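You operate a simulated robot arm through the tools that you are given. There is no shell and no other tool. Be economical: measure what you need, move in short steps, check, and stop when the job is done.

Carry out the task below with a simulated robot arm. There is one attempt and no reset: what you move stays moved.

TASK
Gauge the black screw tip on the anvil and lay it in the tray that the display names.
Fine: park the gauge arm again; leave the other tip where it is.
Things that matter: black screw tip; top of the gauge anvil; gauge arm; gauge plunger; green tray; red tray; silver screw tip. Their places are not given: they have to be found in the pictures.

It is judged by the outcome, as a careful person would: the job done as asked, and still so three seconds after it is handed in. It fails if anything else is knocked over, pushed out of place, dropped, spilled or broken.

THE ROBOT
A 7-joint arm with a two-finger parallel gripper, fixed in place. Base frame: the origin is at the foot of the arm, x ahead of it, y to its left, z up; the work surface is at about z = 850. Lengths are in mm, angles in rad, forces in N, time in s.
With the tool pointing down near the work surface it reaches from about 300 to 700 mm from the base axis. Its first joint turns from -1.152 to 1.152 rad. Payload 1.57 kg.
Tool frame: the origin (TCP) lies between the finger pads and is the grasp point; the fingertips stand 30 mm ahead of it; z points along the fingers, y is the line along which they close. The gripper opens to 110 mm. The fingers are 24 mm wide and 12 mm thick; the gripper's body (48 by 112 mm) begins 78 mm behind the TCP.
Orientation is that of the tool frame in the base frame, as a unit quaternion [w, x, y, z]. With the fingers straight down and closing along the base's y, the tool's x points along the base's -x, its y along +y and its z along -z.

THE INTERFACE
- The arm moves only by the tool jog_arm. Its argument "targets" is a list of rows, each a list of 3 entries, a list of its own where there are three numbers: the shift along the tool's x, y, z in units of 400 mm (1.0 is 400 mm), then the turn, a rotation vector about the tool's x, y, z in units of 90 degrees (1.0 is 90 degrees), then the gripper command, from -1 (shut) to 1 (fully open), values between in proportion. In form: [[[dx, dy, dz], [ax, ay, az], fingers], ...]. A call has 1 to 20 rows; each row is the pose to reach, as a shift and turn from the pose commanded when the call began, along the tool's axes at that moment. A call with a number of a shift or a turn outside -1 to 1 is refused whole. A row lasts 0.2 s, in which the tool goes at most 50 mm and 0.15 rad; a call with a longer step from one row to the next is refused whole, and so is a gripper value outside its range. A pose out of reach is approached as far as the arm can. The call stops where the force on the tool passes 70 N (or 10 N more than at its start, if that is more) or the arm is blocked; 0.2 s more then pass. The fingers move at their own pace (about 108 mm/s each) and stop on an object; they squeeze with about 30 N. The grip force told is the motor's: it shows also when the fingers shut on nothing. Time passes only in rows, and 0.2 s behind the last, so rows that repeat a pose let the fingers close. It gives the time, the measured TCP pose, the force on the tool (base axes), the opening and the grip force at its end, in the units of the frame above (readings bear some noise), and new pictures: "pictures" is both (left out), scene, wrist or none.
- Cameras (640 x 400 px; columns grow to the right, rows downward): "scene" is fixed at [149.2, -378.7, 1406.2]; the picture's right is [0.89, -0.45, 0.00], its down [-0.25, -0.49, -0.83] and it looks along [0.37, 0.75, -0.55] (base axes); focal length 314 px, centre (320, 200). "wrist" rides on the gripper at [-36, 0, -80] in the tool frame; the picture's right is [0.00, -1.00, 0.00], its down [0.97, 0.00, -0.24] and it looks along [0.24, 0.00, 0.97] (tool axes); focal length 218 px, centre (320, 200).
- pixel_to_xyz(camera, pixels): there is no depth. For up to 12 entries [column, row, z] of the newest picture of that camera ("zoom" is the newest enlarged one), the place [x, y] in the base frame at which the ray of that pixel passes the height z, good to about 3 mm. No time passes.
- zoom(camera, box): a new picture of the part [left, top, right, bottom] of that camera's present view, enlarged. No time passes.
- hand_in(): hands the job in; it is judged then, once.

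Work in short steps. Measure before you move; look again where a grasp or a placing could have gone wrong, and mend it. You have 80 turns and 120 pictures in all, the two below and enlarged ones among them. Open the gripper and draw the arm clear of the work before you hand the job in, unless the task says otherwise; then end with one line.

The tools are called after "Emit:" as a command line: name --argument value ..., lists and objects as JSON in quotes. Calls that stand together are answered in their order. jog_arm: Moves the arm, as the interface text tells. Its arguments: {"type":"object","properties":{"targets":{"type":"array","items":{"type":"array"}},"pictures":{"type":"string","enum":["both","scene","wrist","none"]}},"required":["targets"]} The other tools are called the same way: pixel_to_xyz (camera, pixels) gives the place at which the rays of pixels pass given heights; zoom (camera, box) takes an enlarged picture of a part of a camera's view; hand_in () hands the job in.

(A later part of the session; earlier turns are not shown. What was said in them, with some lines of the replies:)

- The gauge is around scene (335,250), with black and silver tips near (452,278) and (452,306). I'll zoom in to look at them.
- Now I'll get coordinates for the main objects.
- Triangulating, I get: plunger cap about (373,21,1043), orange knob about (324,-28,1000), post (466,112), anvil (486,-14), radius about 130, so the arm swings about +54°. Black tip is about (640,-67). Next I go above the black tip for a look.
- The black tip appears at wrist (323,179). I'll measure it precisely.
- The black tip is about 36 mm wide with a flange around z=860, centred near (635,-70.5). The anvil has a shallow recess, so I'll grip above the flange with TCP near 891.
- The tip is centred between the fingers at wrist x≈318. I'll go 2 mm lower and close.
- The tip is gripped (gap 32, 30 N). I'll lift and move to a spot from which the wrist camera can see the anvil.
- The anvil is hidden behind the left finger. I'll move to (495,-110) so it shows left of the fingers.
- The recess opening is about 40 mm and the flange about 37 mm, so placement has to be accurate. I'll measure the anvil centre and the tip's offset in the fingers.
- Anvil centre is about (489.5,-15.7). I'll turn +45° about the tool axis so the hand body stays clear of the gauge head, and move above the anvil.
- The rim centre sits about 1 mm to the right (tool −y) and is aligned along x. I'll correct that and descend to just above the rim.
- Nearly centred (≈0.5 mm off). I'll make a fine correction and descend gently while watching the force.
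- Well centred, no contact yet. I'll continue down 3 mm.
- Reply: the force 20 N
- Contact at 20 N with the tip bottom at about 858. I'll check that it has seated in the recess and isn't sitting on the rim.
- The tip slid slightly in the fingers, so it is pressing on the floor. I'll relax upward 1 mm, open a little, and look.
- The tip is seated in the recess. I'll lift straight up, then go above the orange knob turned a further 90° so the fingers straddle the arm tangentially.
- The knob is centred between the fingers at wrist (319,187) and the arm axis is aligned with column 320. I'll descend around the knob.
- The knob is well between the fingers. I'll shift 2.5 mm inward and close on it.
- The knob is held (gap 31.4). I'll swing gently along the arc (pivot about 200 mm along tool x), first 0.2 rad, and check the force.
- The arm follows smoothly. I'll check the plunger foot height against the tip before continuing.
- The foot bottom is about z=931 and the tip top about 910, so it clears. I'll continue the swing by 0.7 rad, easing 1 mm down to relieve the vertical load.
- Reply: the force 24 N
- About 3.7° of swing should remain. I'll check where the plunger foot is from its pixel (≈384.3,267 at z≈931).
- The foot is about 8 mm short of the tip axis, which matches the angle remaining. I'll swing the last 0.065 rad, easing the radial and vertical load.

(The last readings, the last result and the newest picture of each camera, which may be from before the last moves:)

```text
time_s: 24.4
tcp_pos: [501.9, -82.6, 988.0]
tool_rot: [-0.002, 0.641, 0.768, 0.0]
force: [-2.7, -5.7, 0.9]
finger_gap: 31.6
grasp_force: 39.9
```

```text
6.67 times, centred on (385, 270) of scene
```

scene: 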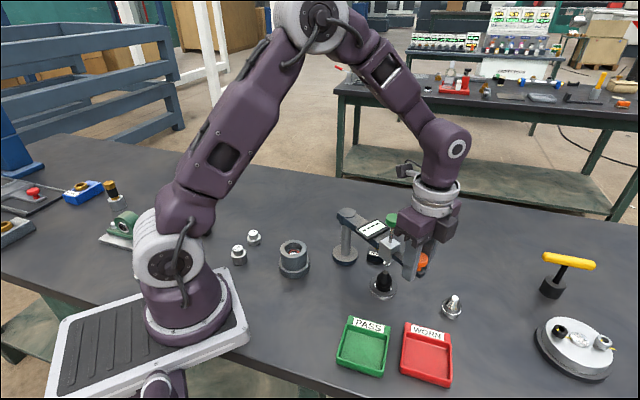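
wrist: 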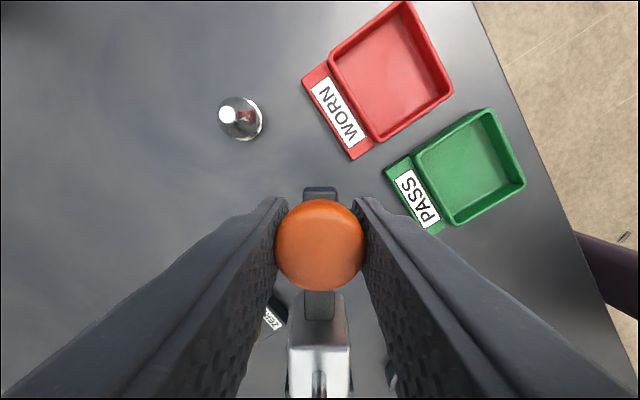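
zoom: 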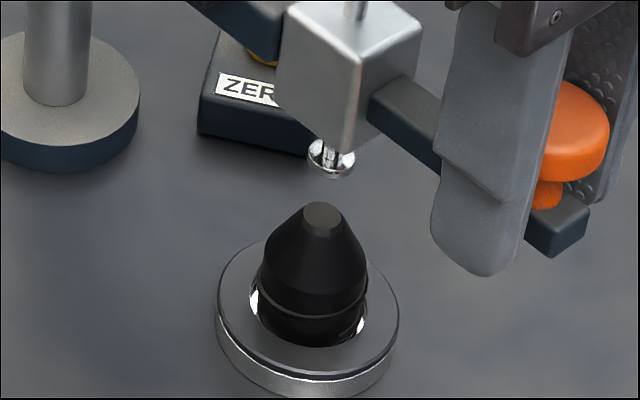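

The foot is right over the tip. I'll release the knob, rise, and look at the green cap from above.

Emit:
jog_arm --targets '[[[0, 0, 0], [0, 0, 0], -0.3], [[0, 0, 0], [0, 0, 0], 0], [[0, 0, -0.02], [0, 0, 0], 0], [[0, 0, -0.1], [0, 0, 0], 0], [[0, 0, -0.2], [0, 0, 0], 0], [[0, 0, -0.3], [0, 0, 0], 0], [[0, 0, -0.35], [0, 0, 0], 0], [[0, 0, -0.35], [0, 0, 0], 0]]'

Emit:
zoom --camera "scene" --box '[320, 190, 430, 300]'

```text
time_s: 26.2
tcp_pos: [502.3, -84.0, 1129.5]
tool_rot: [0.0, 0.641, 0.768, -0.001]
force: [0.0, 0.4, 0.2]
finger_gap: 55.0
grasp_force: 0.0
```

scene: 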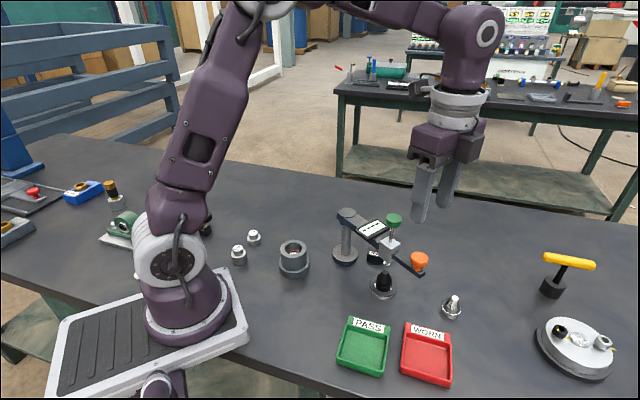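
wrist: 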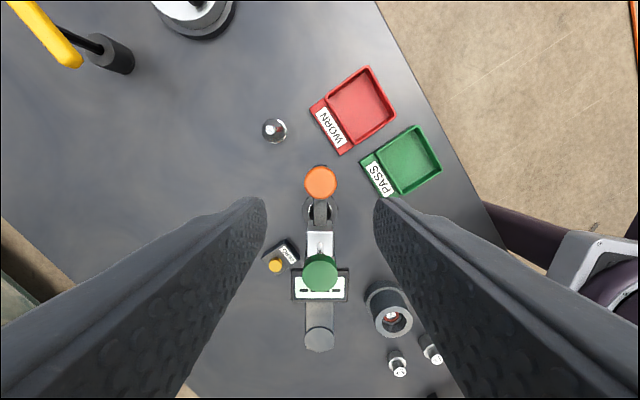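

```text
3.64 times, centred on (375, 245) of scene
```

zoom: 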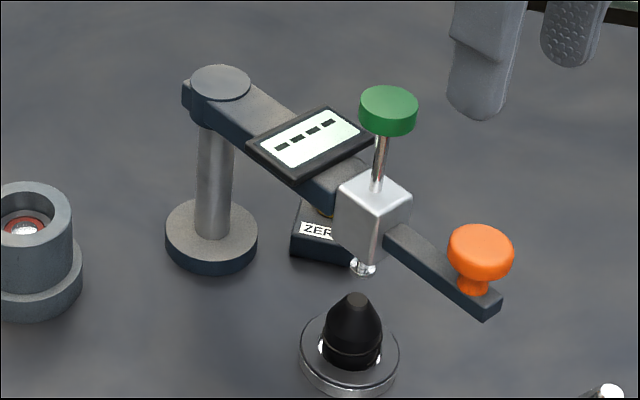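

The cap is at scene (394,217.5) and wrist (320,272). I'll triangulate it.

Emit:
pixel_to_xyz --camera "scene" --pixels '[[394, 217.5, 1030], [394, 217.5, 1040], [394, 217.5, 1050]]'

Emit:
pixel_to_xyz --camera "wrist" --pixels '[[320, 272, 1030], [320, 272, 1040], [320, 272, 1050]]'

```text
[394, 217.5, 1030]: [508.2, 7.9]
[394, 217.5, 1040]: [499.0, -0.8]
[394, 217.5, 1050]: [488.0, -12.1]
```

```text
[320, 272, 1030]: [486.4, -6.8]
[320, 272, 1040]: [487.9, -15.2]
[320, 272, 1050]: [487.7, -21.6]
```

Cap top is about (488.5,-16,1048). I'll move over it with fingers shut, stopping about 10 mm above.

Emit:
jog_arm --targets '[[[0.06, 0, 0], [0, 0, 0], -0.5], [[0.12, 0, 0], [0, 0, 0], -1], [[0.173, 0, 0], [0, 0, 0], -1], [[0.173, 0, 0.05], [0, 0, 0], -1], [[0.173, 0, 0.095], [0, 0, 0], -1], [[0.173, 0, 0.095], [0, 0, 0], -1]]'

Emit:
zoom --camera "scene" --box '[320, 190, 430, 300]'

```text
time_s: 27.6
tcp_pos: [490.3, -14.7, 1091.5]
tool_rot: [0.0, 0.642, 0.767, 0.0]
force: [0.6, 0.0, -0.7]
finger_gap: 0.3
grasp_force: 21.3
```

scene: 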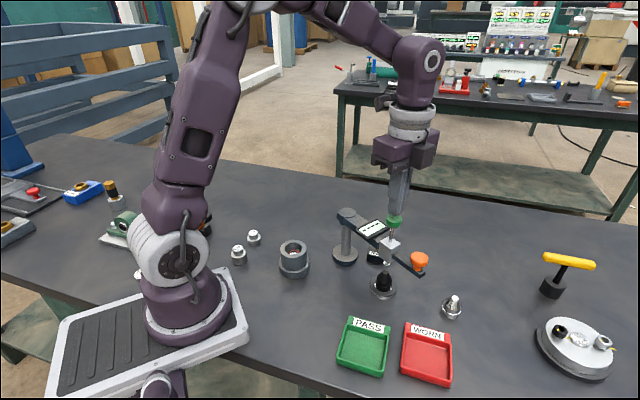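
wrist: 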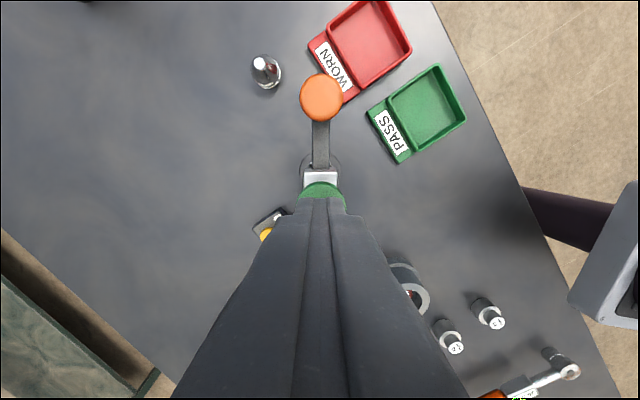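

```text
3.64 times, centred on (375, 245) of scene
```

zoom: 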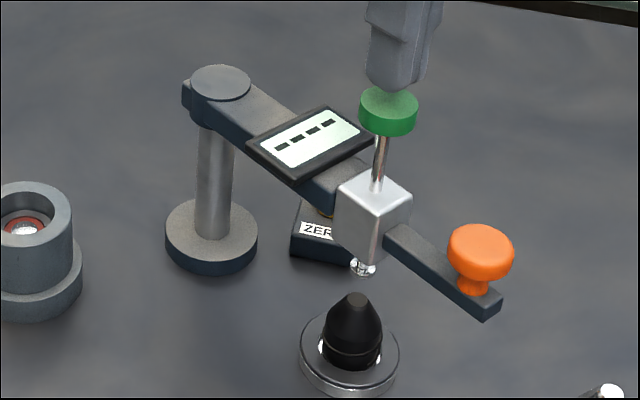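

The fingertips are over the cap. I'll press down slowly.

Emit:
jog_arm --targets '[[[0, 0, 0.01], [0, 0, 0], -1], [[0, 0, 0.02], [0, 0, 0], -1], [[0, 0, 0.03], [0, 0, 0], -1], [[0, 0, 0.04], [0, 0, 0], -1], [[0, 0, 0.05], [0, 0, 0], -1], [[0, 0, 0.06], [0, 0, 0], -1]]' --pictures "none"

Emit:
zoom --camera "scene" --box '[320, 190, 430, 300]'

```text
time_s: 29.0
tcp_pos: [489.4, -14.7, 1067.5]
tool_rot: [0.0, 0.641, 0.767, 0.0]
force: [0.6, 0.0, -0.3]
finger_gap: 0.0
grasp_force: 20.9
```

```text
3.64 times, centred on (375, 245) of scene
```

zoom: 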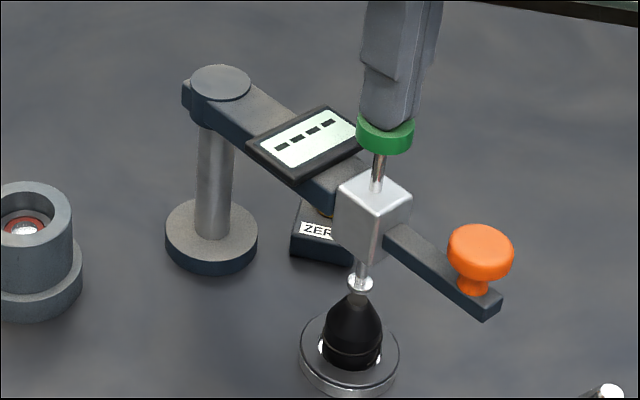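

The plunger is moving down with the foot just above the tip. I'll press a bit further in small steps.

Emit:
jog_arm --targets '[[[0, 0, 0.005], [0, 0, 0], -1], [[0, 0, 0.01], [0, 0, 0], -1], [[0, 0, 0.015], [0, 0, 0], -1]]' --pictures "none"

Emit:
zoom --camera "scene" --box '[320, 190, 430, 300]'

```text
time_s: 29.8
tcp_pos: [490.4, -13.4, 1062.0]
tool_rot: [0.0, 0.641, 0.768, 0.0]
force: [-0.7, 0.0, 0.5]
finger_gap: 0.2
grasp_force: 20.7
```

```text
3.64 times, centred on (375, 245) of scene
```

zoom: 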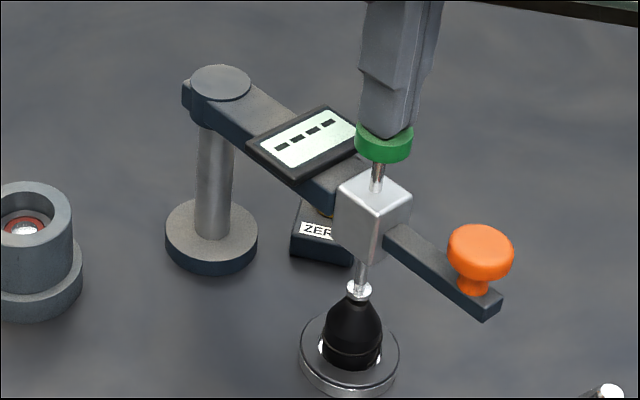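

Still no resistance, so I'll press 4 mm more.

Emit:
jog_arm --targets '[[[0, 0, 0.0035], [0, 0, 0], -1], [[0, 0, 0.007], [0, 0, 0], -1], [[0, 0, 0.0105], [0, 0, 0], -1]]' --pictures "none"

Emit:
zoom --camera "scene" --box '[320, 190, 430, 300]'

```text
time_s: 30.6
tcp_pos: [490.1, -14.3, 1057.5]
tool_rot: [0.0, 0.641, 0.768, -0.001]
force: [-0.1, 1.5, 0.1]
finger_gap: 0.0
grasp_force: 21.6
```

```text
3.64 times, centred on (375, 245) of scene
```

zoom: 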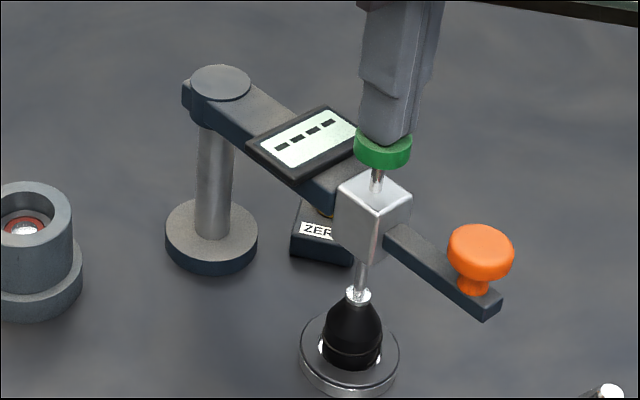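

The foot is nearly touching the tip's top. I'll press 3 mm more.

Emit:
jog_arm --targets '[[[0, 0, 0.0025], [0, 0, 0], -1], [[0, 0, 0.005], [0, 0, 0], -1], [[0, 0, 0.0075], [0, 0, 0], -1]]' --pictures "none"

Emit:
zoom --camera "scene" --box '[330, 200, 410, 300]'

```text
time_s: 31.4
tcp_pos: [490.2, -15.1, 1055.4]
tool_rot: [0.002, 0.641, 0.768, 0.001]
force: [-8.8, 3.3, 55.8]
finger_gap: 0.1
grasp_force: 20.9
```

```text
4.00 times, centred on (370, 250) of scene
```

zoom: 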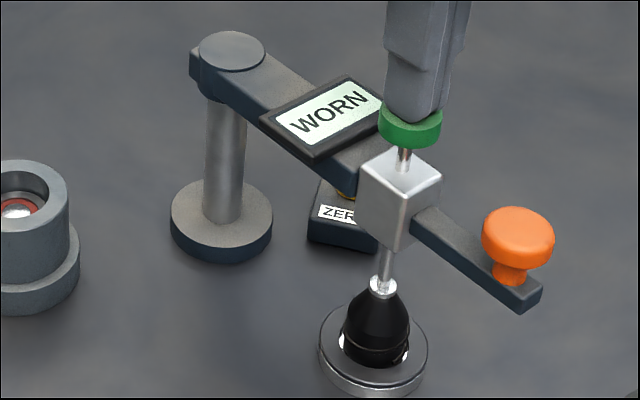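

The display reads WORN at 56 N contact. I'll hold briefly, then rise clear of the cap and check that the plunger returns.

Emit:
jog_arm --targets '[[[0, 0, -0.005], [0, 0, 0], -1], [[0, 0, -0.03], [0, 0, 0], -1], [[0, 0, -0.1], [0, 0, 0], -1], [[0, 0, -0.185], [0, 0, 0], -1], [[0, 0, -0.185], [0, 0, 0], -1]]' --pictures "none"

Emit:
zoom --camera "scene" --box '[330, 200, 440, 300]'

```text
time_s: 32.6
tcp_pos: [489.8, -14.5, 1128.4]
tool_rot: [0.0, 0.641, 0.767, 0.0]
force: [-0.4, 0.1, -0.7]
finger_gap: 0.0
grasp_force: 21.6
```

```text
4.00 times, centred on (385, 250) of scene
```

zoom: 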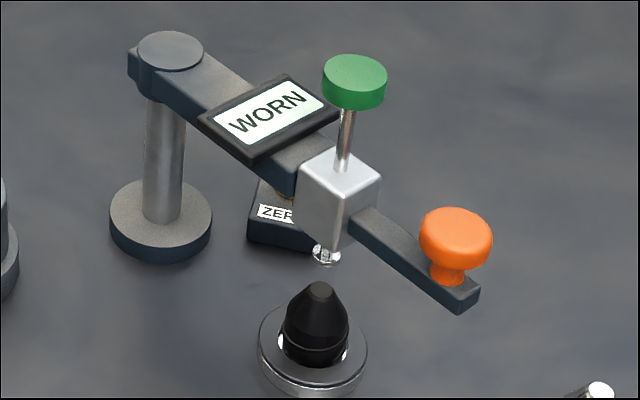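

The plunger sprang back and WORN is retained. Now I return to the knob to park the arm: open, move out, and descend.

Emit:
jog_arm --targets '[[[-0.06, 0, 0], [0, 0, 0], -0.3], [[-0.12, 0, 0], [0, 0, 0], 0], [[-0.173, 0, 0], [0, 0, 0], 0], [[-0.173, 0, 0.1], [0, 0, 0], 0], [[-0.173, 0, 0.2], [0, 0, 0], 0], [[-0.173, 0, 0.28], [0, 0, 0], 0], [[-0.173, 0, 0.35], [0, 0, 0], 0], [[-0.173, 0, 0.35], [0, 0, 0], 0]]' --pictures "wrist"

```text
time_s: 34.4
tcp_pos: [501.9, -82.4, 988.0]
tool_rot: [0.001, 0.641, 0.768, 0.0]
force: [-0.4, -0.6, -0.2]
finger_gap: 54.9
grasp_force: 0.0
```

wrist: 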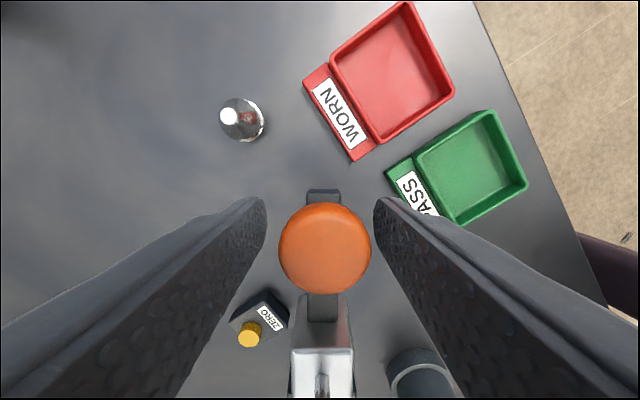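

Knob at wrist (325,247), about 1.7 mm to the right. I'll shift and close.

Emit:
jog_arm --targets '[[[0, -0.004, 0], [0, 0, 0], 0], [[0, -0.004, 0], [0, 0, 0], -0.3], [[0, -0.004, 0], [0, 0, 0], -0.6], [[0, -0.004, 0], [0, 0, 0], -0.6]]' --pictures "none"

```text
time_s: 35.4
tcp_pos: [498.9, -83.7, 990.4]
tool_rot: [0.0, 0.641, 0.768, -0.001]
force: [0.0, -0.8, -3.1]
finger_gap: 31.2
grasp_force: 40.2
```

I'll swing back along the arc by 0.8 rad.

Emit:
jog_arm --targets '[[[0.0006, -0.025, 0], [0, 0, 0.0318], -0.6], [[0.0025, -0.0499, 0], [0, 0, 0.0637], -0.6], [[0.0056, -0.0747, 0], [0, 0, 0.0955], -0.6], [[0.01, -0.0993, 0], [0, 0, 0.1273], -0.6], [[0.0155, -0.1237, 0], [0, 0, 0.1592], -0.6], [[0.0223, -0.1478, 0], [0, 0, 0.191], -0.6], [[0.0303, -0.1714, 0], [0, 0, 0.2228], -0.6], [[0.0395, -0.1947, 0], [0, 0, 0.2546], -0.6], [[0.0498, -0.2175, 0], [0, 0, 0.2865], -0.6], [[0.0612, -0.2397, 0], [0, 0, 0.3183], -0.6], [[0.0737, -0.2613, 0], [0, 0, 0.3501], -0.6], [[0.0873, -0.2823, 0], [0, 0, 0.382], -0.6], [[0.1019, -0.3026, 0], [0, 0, 0.4138], -0.6], [[0.1176, -0.3221, 0], [0, 0, 0.4456], -0.6], [[0.1342, -0.3408, 0], [0, 0, 0.4775], -0.6], [[0.1516, -0.3587, 0], [0, 0, 0.5093], -0.6], [[0.1516, -0.3587, 0], [0, 0, 0.5093], -0.6]]' --pictures "wrist"

```text
time_s: 39.0
tcp_pos: [350.7, -47.7, 989.2]
tool_rot: [0.0, 0.889, 0.457, 0.0]
force: [16.1, 21.8, 17.5]
finger_gap: 31.3
grasp_force: 40.5
```

wrist: 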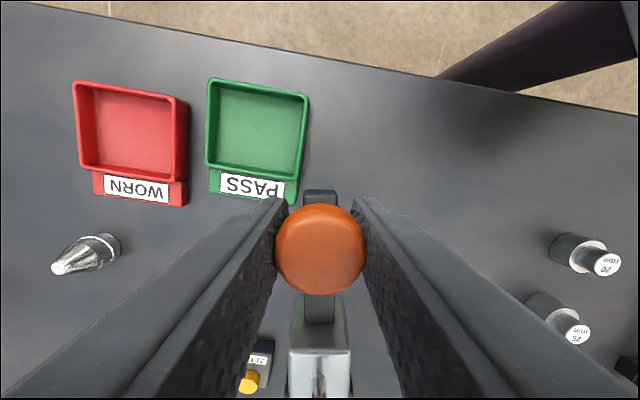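

About 9.4° remain, with a radial push inward, so I'll ease inward 1.5 mm and finish the swing to the starting angle.

Emit:
jog_arm --targets '[[[0.0045, -0.02, -0.001], [0, 0, 0.026], -0.6], [[0.0057, -0.041, -0.001], [0, 0, 0.052], -0.6], [[0.008, -0.062, -0.001], [0, 0, 0.079], -0.6], [[0.0105, -0.0818, -0.001], [0, 0, 0.1044], -0.6], [[0.0105, -0.0818, -0.001], [0, 0, 0.1044], -0.6]]'

```text
time_s: 40.2
tcp_pos: [323.8, -25.8, 989.4]
tool_rot: [0.0, 0.924, 0.383, -0.001]
force: [-5.6, -4.3, -29.7]
finger_gap: 31.5
grasp_force: 40.2
```

scene: 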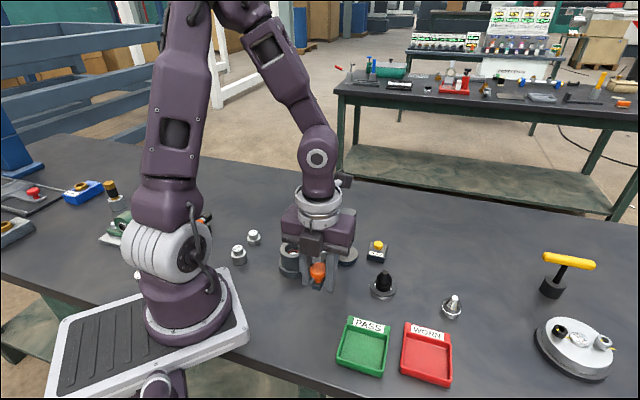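
wrist: 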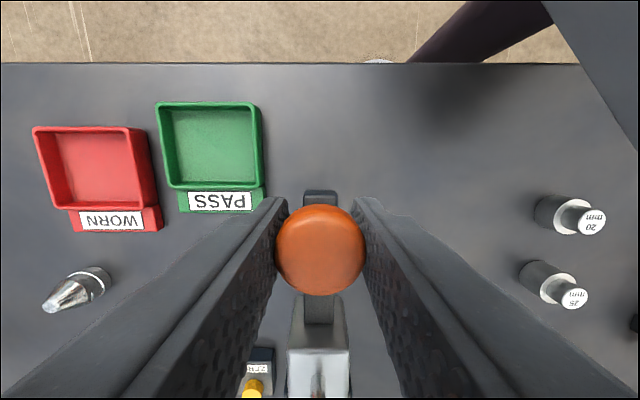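

The view matches the original parked one. I'll ease the load, open, rise, and compare.

Emit:
jog_arm --targets '[[[0, 0, 0.0025], [0, 0, 0], -0.6], [[0, 0, 0.0025], [0, 0, 0], -0.3], [[0, 0, 0.0025], [0, 0, 0], 0], [[0, 0, -0.02], [0, 0, 0], 0], [[0, 0, -0.1], [0, 0, 0], 0], [[0, 0, -0.2], [0, 0, 0], 0], [[0, 0, -0.3], [0, 0, 0], 0], [[0, 0, -0.3], [0, 0, 0], 0]]'

Emit:
zoom --camera "scene" --box '[270, 190, 410, 300]'

```text
time_s: 42.0
tcp_pos: [325.7, -26.7, 1109.2]
tool_rot: [0.0, 0.924, 0.383, 0.0]
force: [0.3, 1.4, 0.2]
finger_gap: 55.0
grasp_force: 0.0
```

scene: 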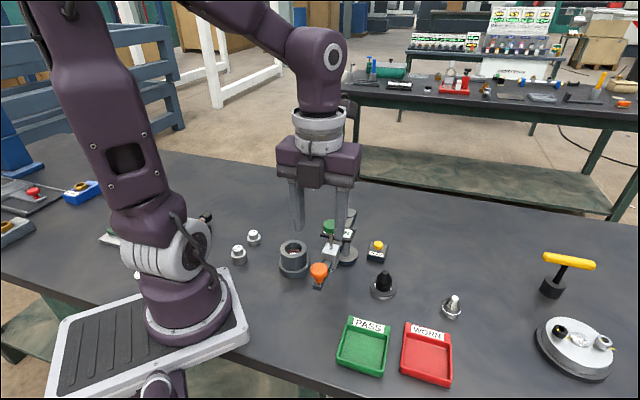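
wrist: 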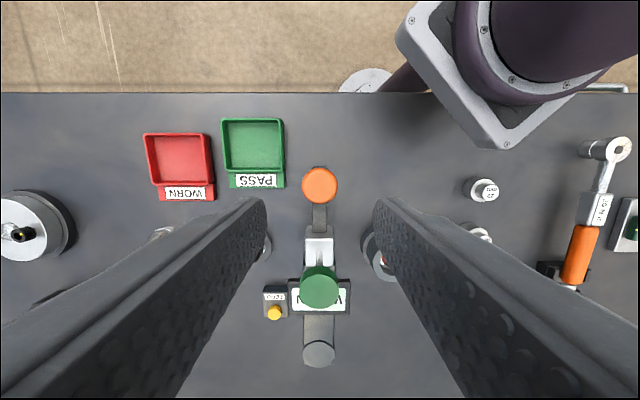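

```text
3.64 times, centred on (340, 245) of scene
```

zoom: 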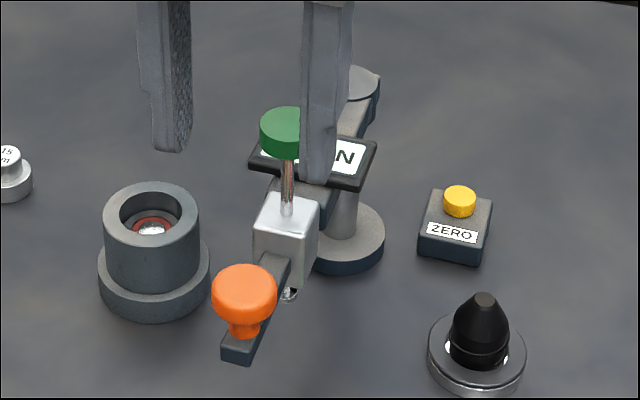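

Arm is parked as before (knob within ~1 mm). I'll go back above the anvil, turning −90°.

Emit:
jog_arm --targets '[[[0.03, 0.027, 0], [0, 0, -0.09], 0], [[0.08, 0.07, 0], [0, 0, -0.18], 0], [[0.13, 0.115, 0], [0, 0, -0.27], 0], [[0.18, 0.16, 0], [0, 0, -0.36], 0], [[0.23, 0.2, 0], [0, 0, -0.45], 0], [[0.28, 0.24, 0], [0, 0, -0.54], 0], [[0.3087, 0.2694, 0], [0, 0, -0.63], 0], [[0.3087, 0.2694, 0], [0, 0, -0.72], 0], [[0.3087, 0.2694, 0], [0, 0, -0.81], 0], [[0.3087, 0.2694, 0], [0, 0, -0.9], 0], [[0.3087, 0.2694, 0], [0, 0, -0.99], 0], [[0.3087, 0.2694, 0], [0, 0, -1.0], 0], [[0.3087, 0.2694, 0.1], [0, 0, -1.0], 0], [[0.3087, 0.2694, 0.2], [0, 0, -1.0], 0], [[0.3087, 0.2694, 0.32], [0, 0, -1.0], 0], [[0.3087, 0.2694, 0.38], [0, 0, -1.0], 0], [[0.3087, 0.2694, 0.38], [0, 0, -1.0], 0]]'

```text
time_s: 45.6
tcp_pos: [487.8, -14.3, 956.8]
tool_rot: [0.0, 0.382, 0.924, 0.0]
force: [0.9, 0.2, -0.3]
finger_gap: 55.3
grasp_force: 0.1
```

scene: 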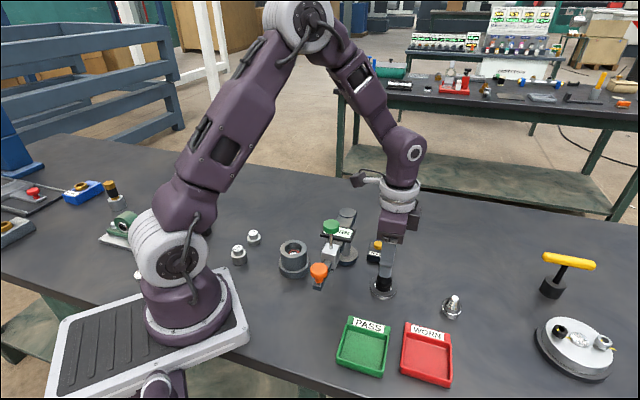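
wrist: 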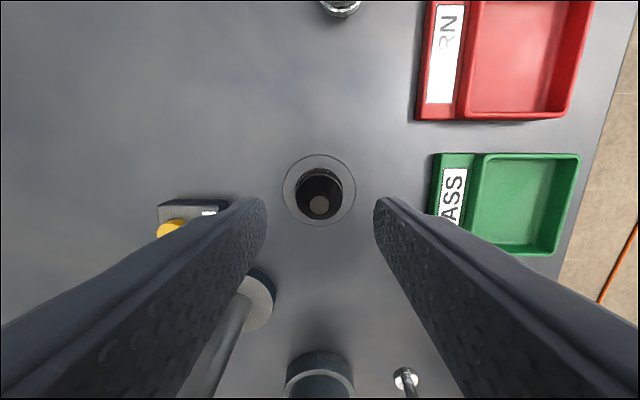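

The tip is centred at wrist column 319. I'll descend to 898.5 and close.

Emit:
jog_arm --targets '[[[0, 0, 0.07], [0, 0, 0], 0], [[0, 0, 0.12], [0, 0, 0], 0], [[0, 0, 0.146], [0, 0, 0], 0], [[0, 0, 0.146], [0, 0, 0], 0], [[0, 0, 0.146], [0, 0, 0], -0.5], [[0, 0, 0.146], [0, 0, 0], -1], [[0, 0, 0.146], [0, 0, 0], -1]]' --pictures "wrist"

```text
time_s: 47.2
tcp_pos: [487.7, -14.9, 898.2]
tool_rot: [-0.001, 0.381, 0.924, 0.0]
force: [0.1, 0.7, 0.3]
finger_gap: 31.8
grasp_force: 30.6
```

wrist: 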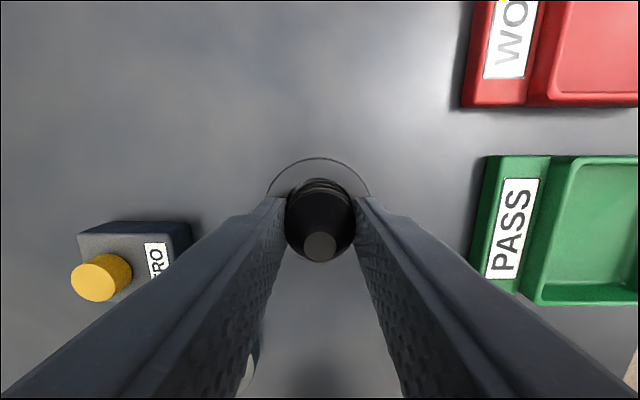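

Gripped again (31.8 mm). I'll lift and carry it over the red WORN tray at about (463,-183).

Emit:
jog_arm --targets '[[[0, 0, -0.04], [0, 0, 0], -1], [[0, 0, -0.12], [0, 0, 0], -1], [[0, 0, -0.22], [0, 0, 0], -1], [[-0.04, -0.055, -0.25], [0, 0, 0], -1], [[-0.1, -0.13, -0.25], [0, 0, 0], -1], [[-0.15, -0.2, -0.25], [0, 0, 0], -1], [[-0.2, -0.27, -0.25], [0, 0, 0], -1], [[-0.2535, -0.3408, -0.25], [0, 0, 0], -1], [[-0.2535, -0.3408, -0.15], [0, 0, 0], -1], [[-0.2535, -0.3408, -0.1], [0, 0, 0], -1], [[-0.2535, -0.3408, -0.1], [0, 0, 0], -1]]'

Emit:
zoom --camera "scene" --box '[370, 290, 490, 395]'

```text
time_s: 49.6
tcp_pos: [462.1, -183.3, 939.4]
tool_rot: [0.0, 0.382, 0.924, 0.001]
force: [-0.1, 0.6, -2.1]
finger_gap: 31.5
grasp_force: 30.0
```

scene: 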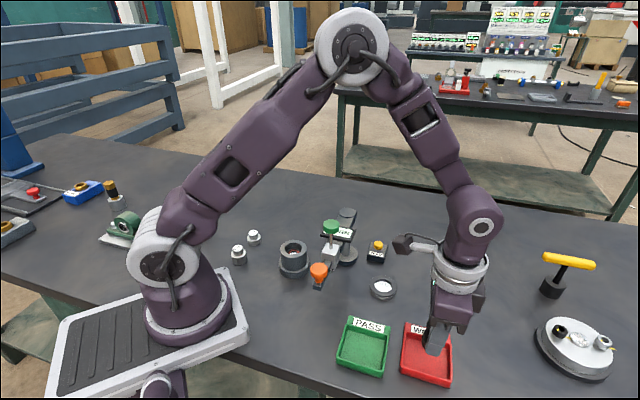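
wrist: 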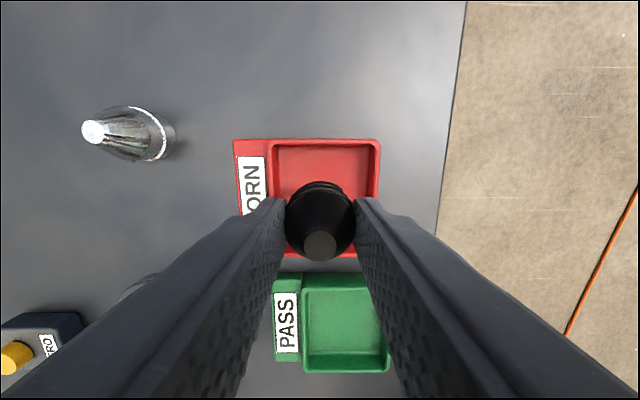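

```text
3.81 times, centred on (430, 342) of scene
```

zoom: 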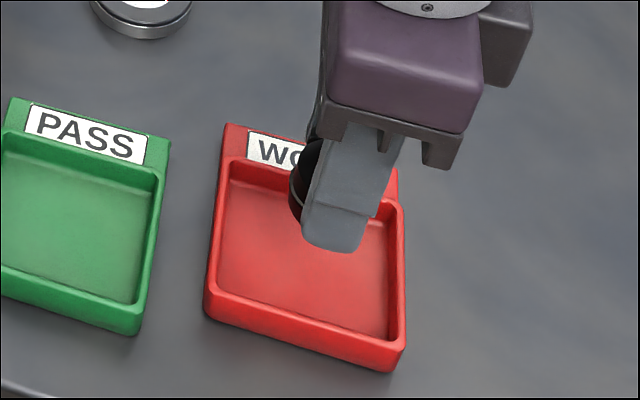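

The tray interior is nearly centred under the tip (≈3 mm to the right). I'll correct and descend.

Emit:
jog_arm --targets '[[[0.002, -0.007, 0.04], [0, 0, 0], -1], [[0.002, -0.007, 0.075], [0, 0, 0], -1], [[0.002, -0.007, 0.095], [0, 0, 0], -1], [[0.002, -0.007, 0.1], [0, 0, 0], -1], [[0.002, -0.007, 0.105], [0, 0, 0], -1]]' --pictures "none"

Emit:
zoom --camera "scene" --box '[370, 290, 490, 395]'

```text
time_s: 50.8
tcp_pos: [461.0, -185.2, 896.9]
tool_rot: [-0.001, 0.381, 0.924, -0.001]
force: [0.5, -0.4, -2.3]
finger_gap: 31.6
grasp_force: 30.0
```

```text
3.81 times, centred on (430, 342) of scene
```

zoom: 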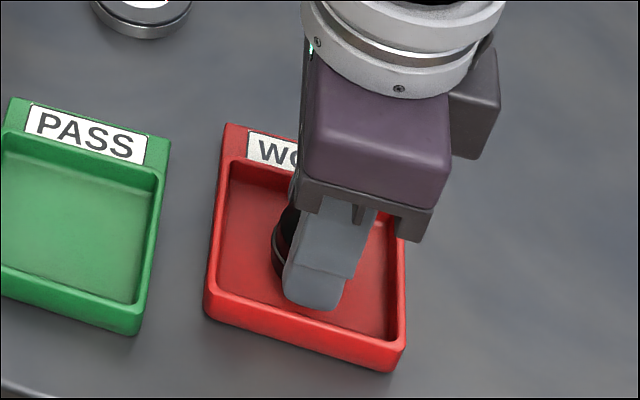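

No contact yet. I'll go down in 1 mm steps.

Emit:
jog_arm --targets '[[[0, 0, 0.0025], [0, 0, 0], -1], [[0, 0, 0.005], [0, 0, 0], -1], [[0, 0, 0.0075], [0, 0, 0], -1]]' --pictures "none"

```text
time_s: 51.6
tcp_pos: [459.8, -185.0, 894.7]
tool_rot: [-0.001, 0.383, 0.924, 0.0]
force: [-4.2, 1.6, 18.5]
finger_gap: 31.7
grasp_force: 29.5
```

Contact with the tray floor (18 N). I'll relax 1 mm, open a little, and rise.

Emit:
jog_arm --targets '[[[0, 0, -0.002], [0, 0, 0], -1], [[0, 0, -0.002], [0, 0, 0], -0.2], [[0, 0, -0.002], [0, 0, 0], -0.2], [[0, 0, -0.05], [0, 0, 0], -0.2], [[0, 0, -0.15], [0, 0, 0], -0.2], [[0, 0, -0.27], [0, 0, 0], 0], [[0, 0, -0.39], [0, 0, 0], 0], [[0, 0, -0.5], [0, 0, 0], 0], [[0, 0, -0.5], [0, 0, 0], 0]]'

Emit:
zoom --camera "scene" --box '[370, 290, 490, 395]'

Emit:
zoom --camera "scene" --box '[270, 190, 410, 300]'

```text
time_s: 53.6
tcp_pos: [461.6, -185.0, 1095.5]
tool_rot: [0.0, 0.382, 0.924, 0.0]
force: [-0.5, -0.5, 0.3]
finger_gap: 54.8
grasp_force: 0.1
```

scene: 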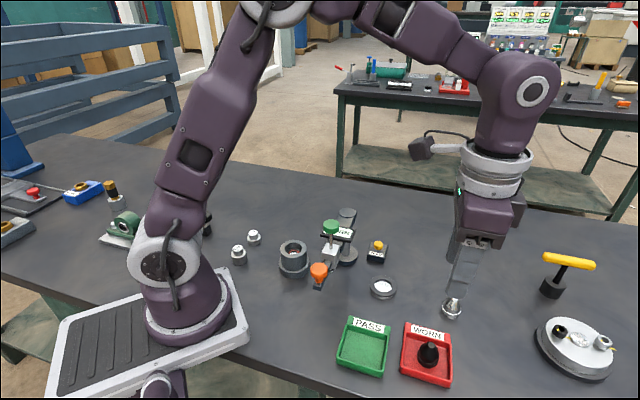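
wrist: 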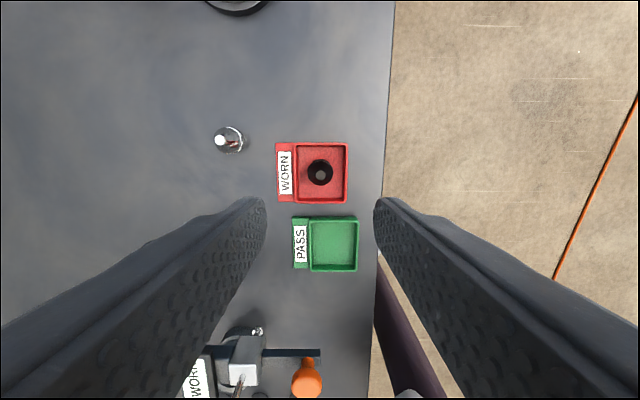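

```text
3.81 times, centred on (430, 342) of scene
```

zoom: 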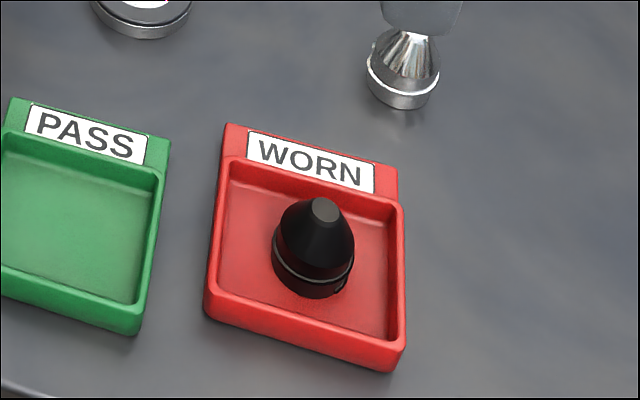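

```text
3.64 times, centred on (340, 245) of scene
```

zoom: 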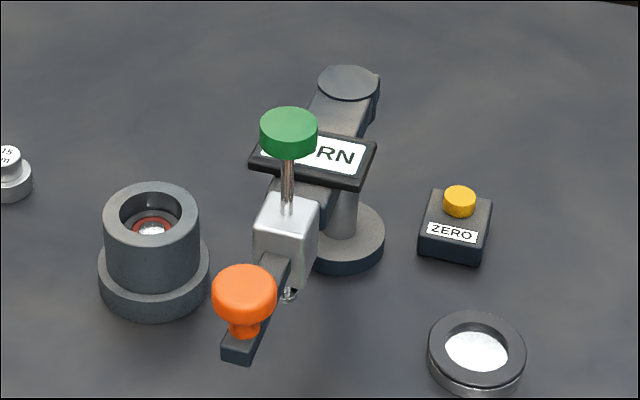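

The black tip stands upright in the WORN tray, the gauge arm is parked, the silver tip is in place, and the robot is clear with the gripper open. I'll hand it in.

Emit:
hand_in

```text
The job is handed in.
```

I gauged the black screw tip on the anvil; the display read WORN, so it now stands in the red WORN tray. The gauge arm is parked within about 1 mm of where it started, and the silver tip was not touched.
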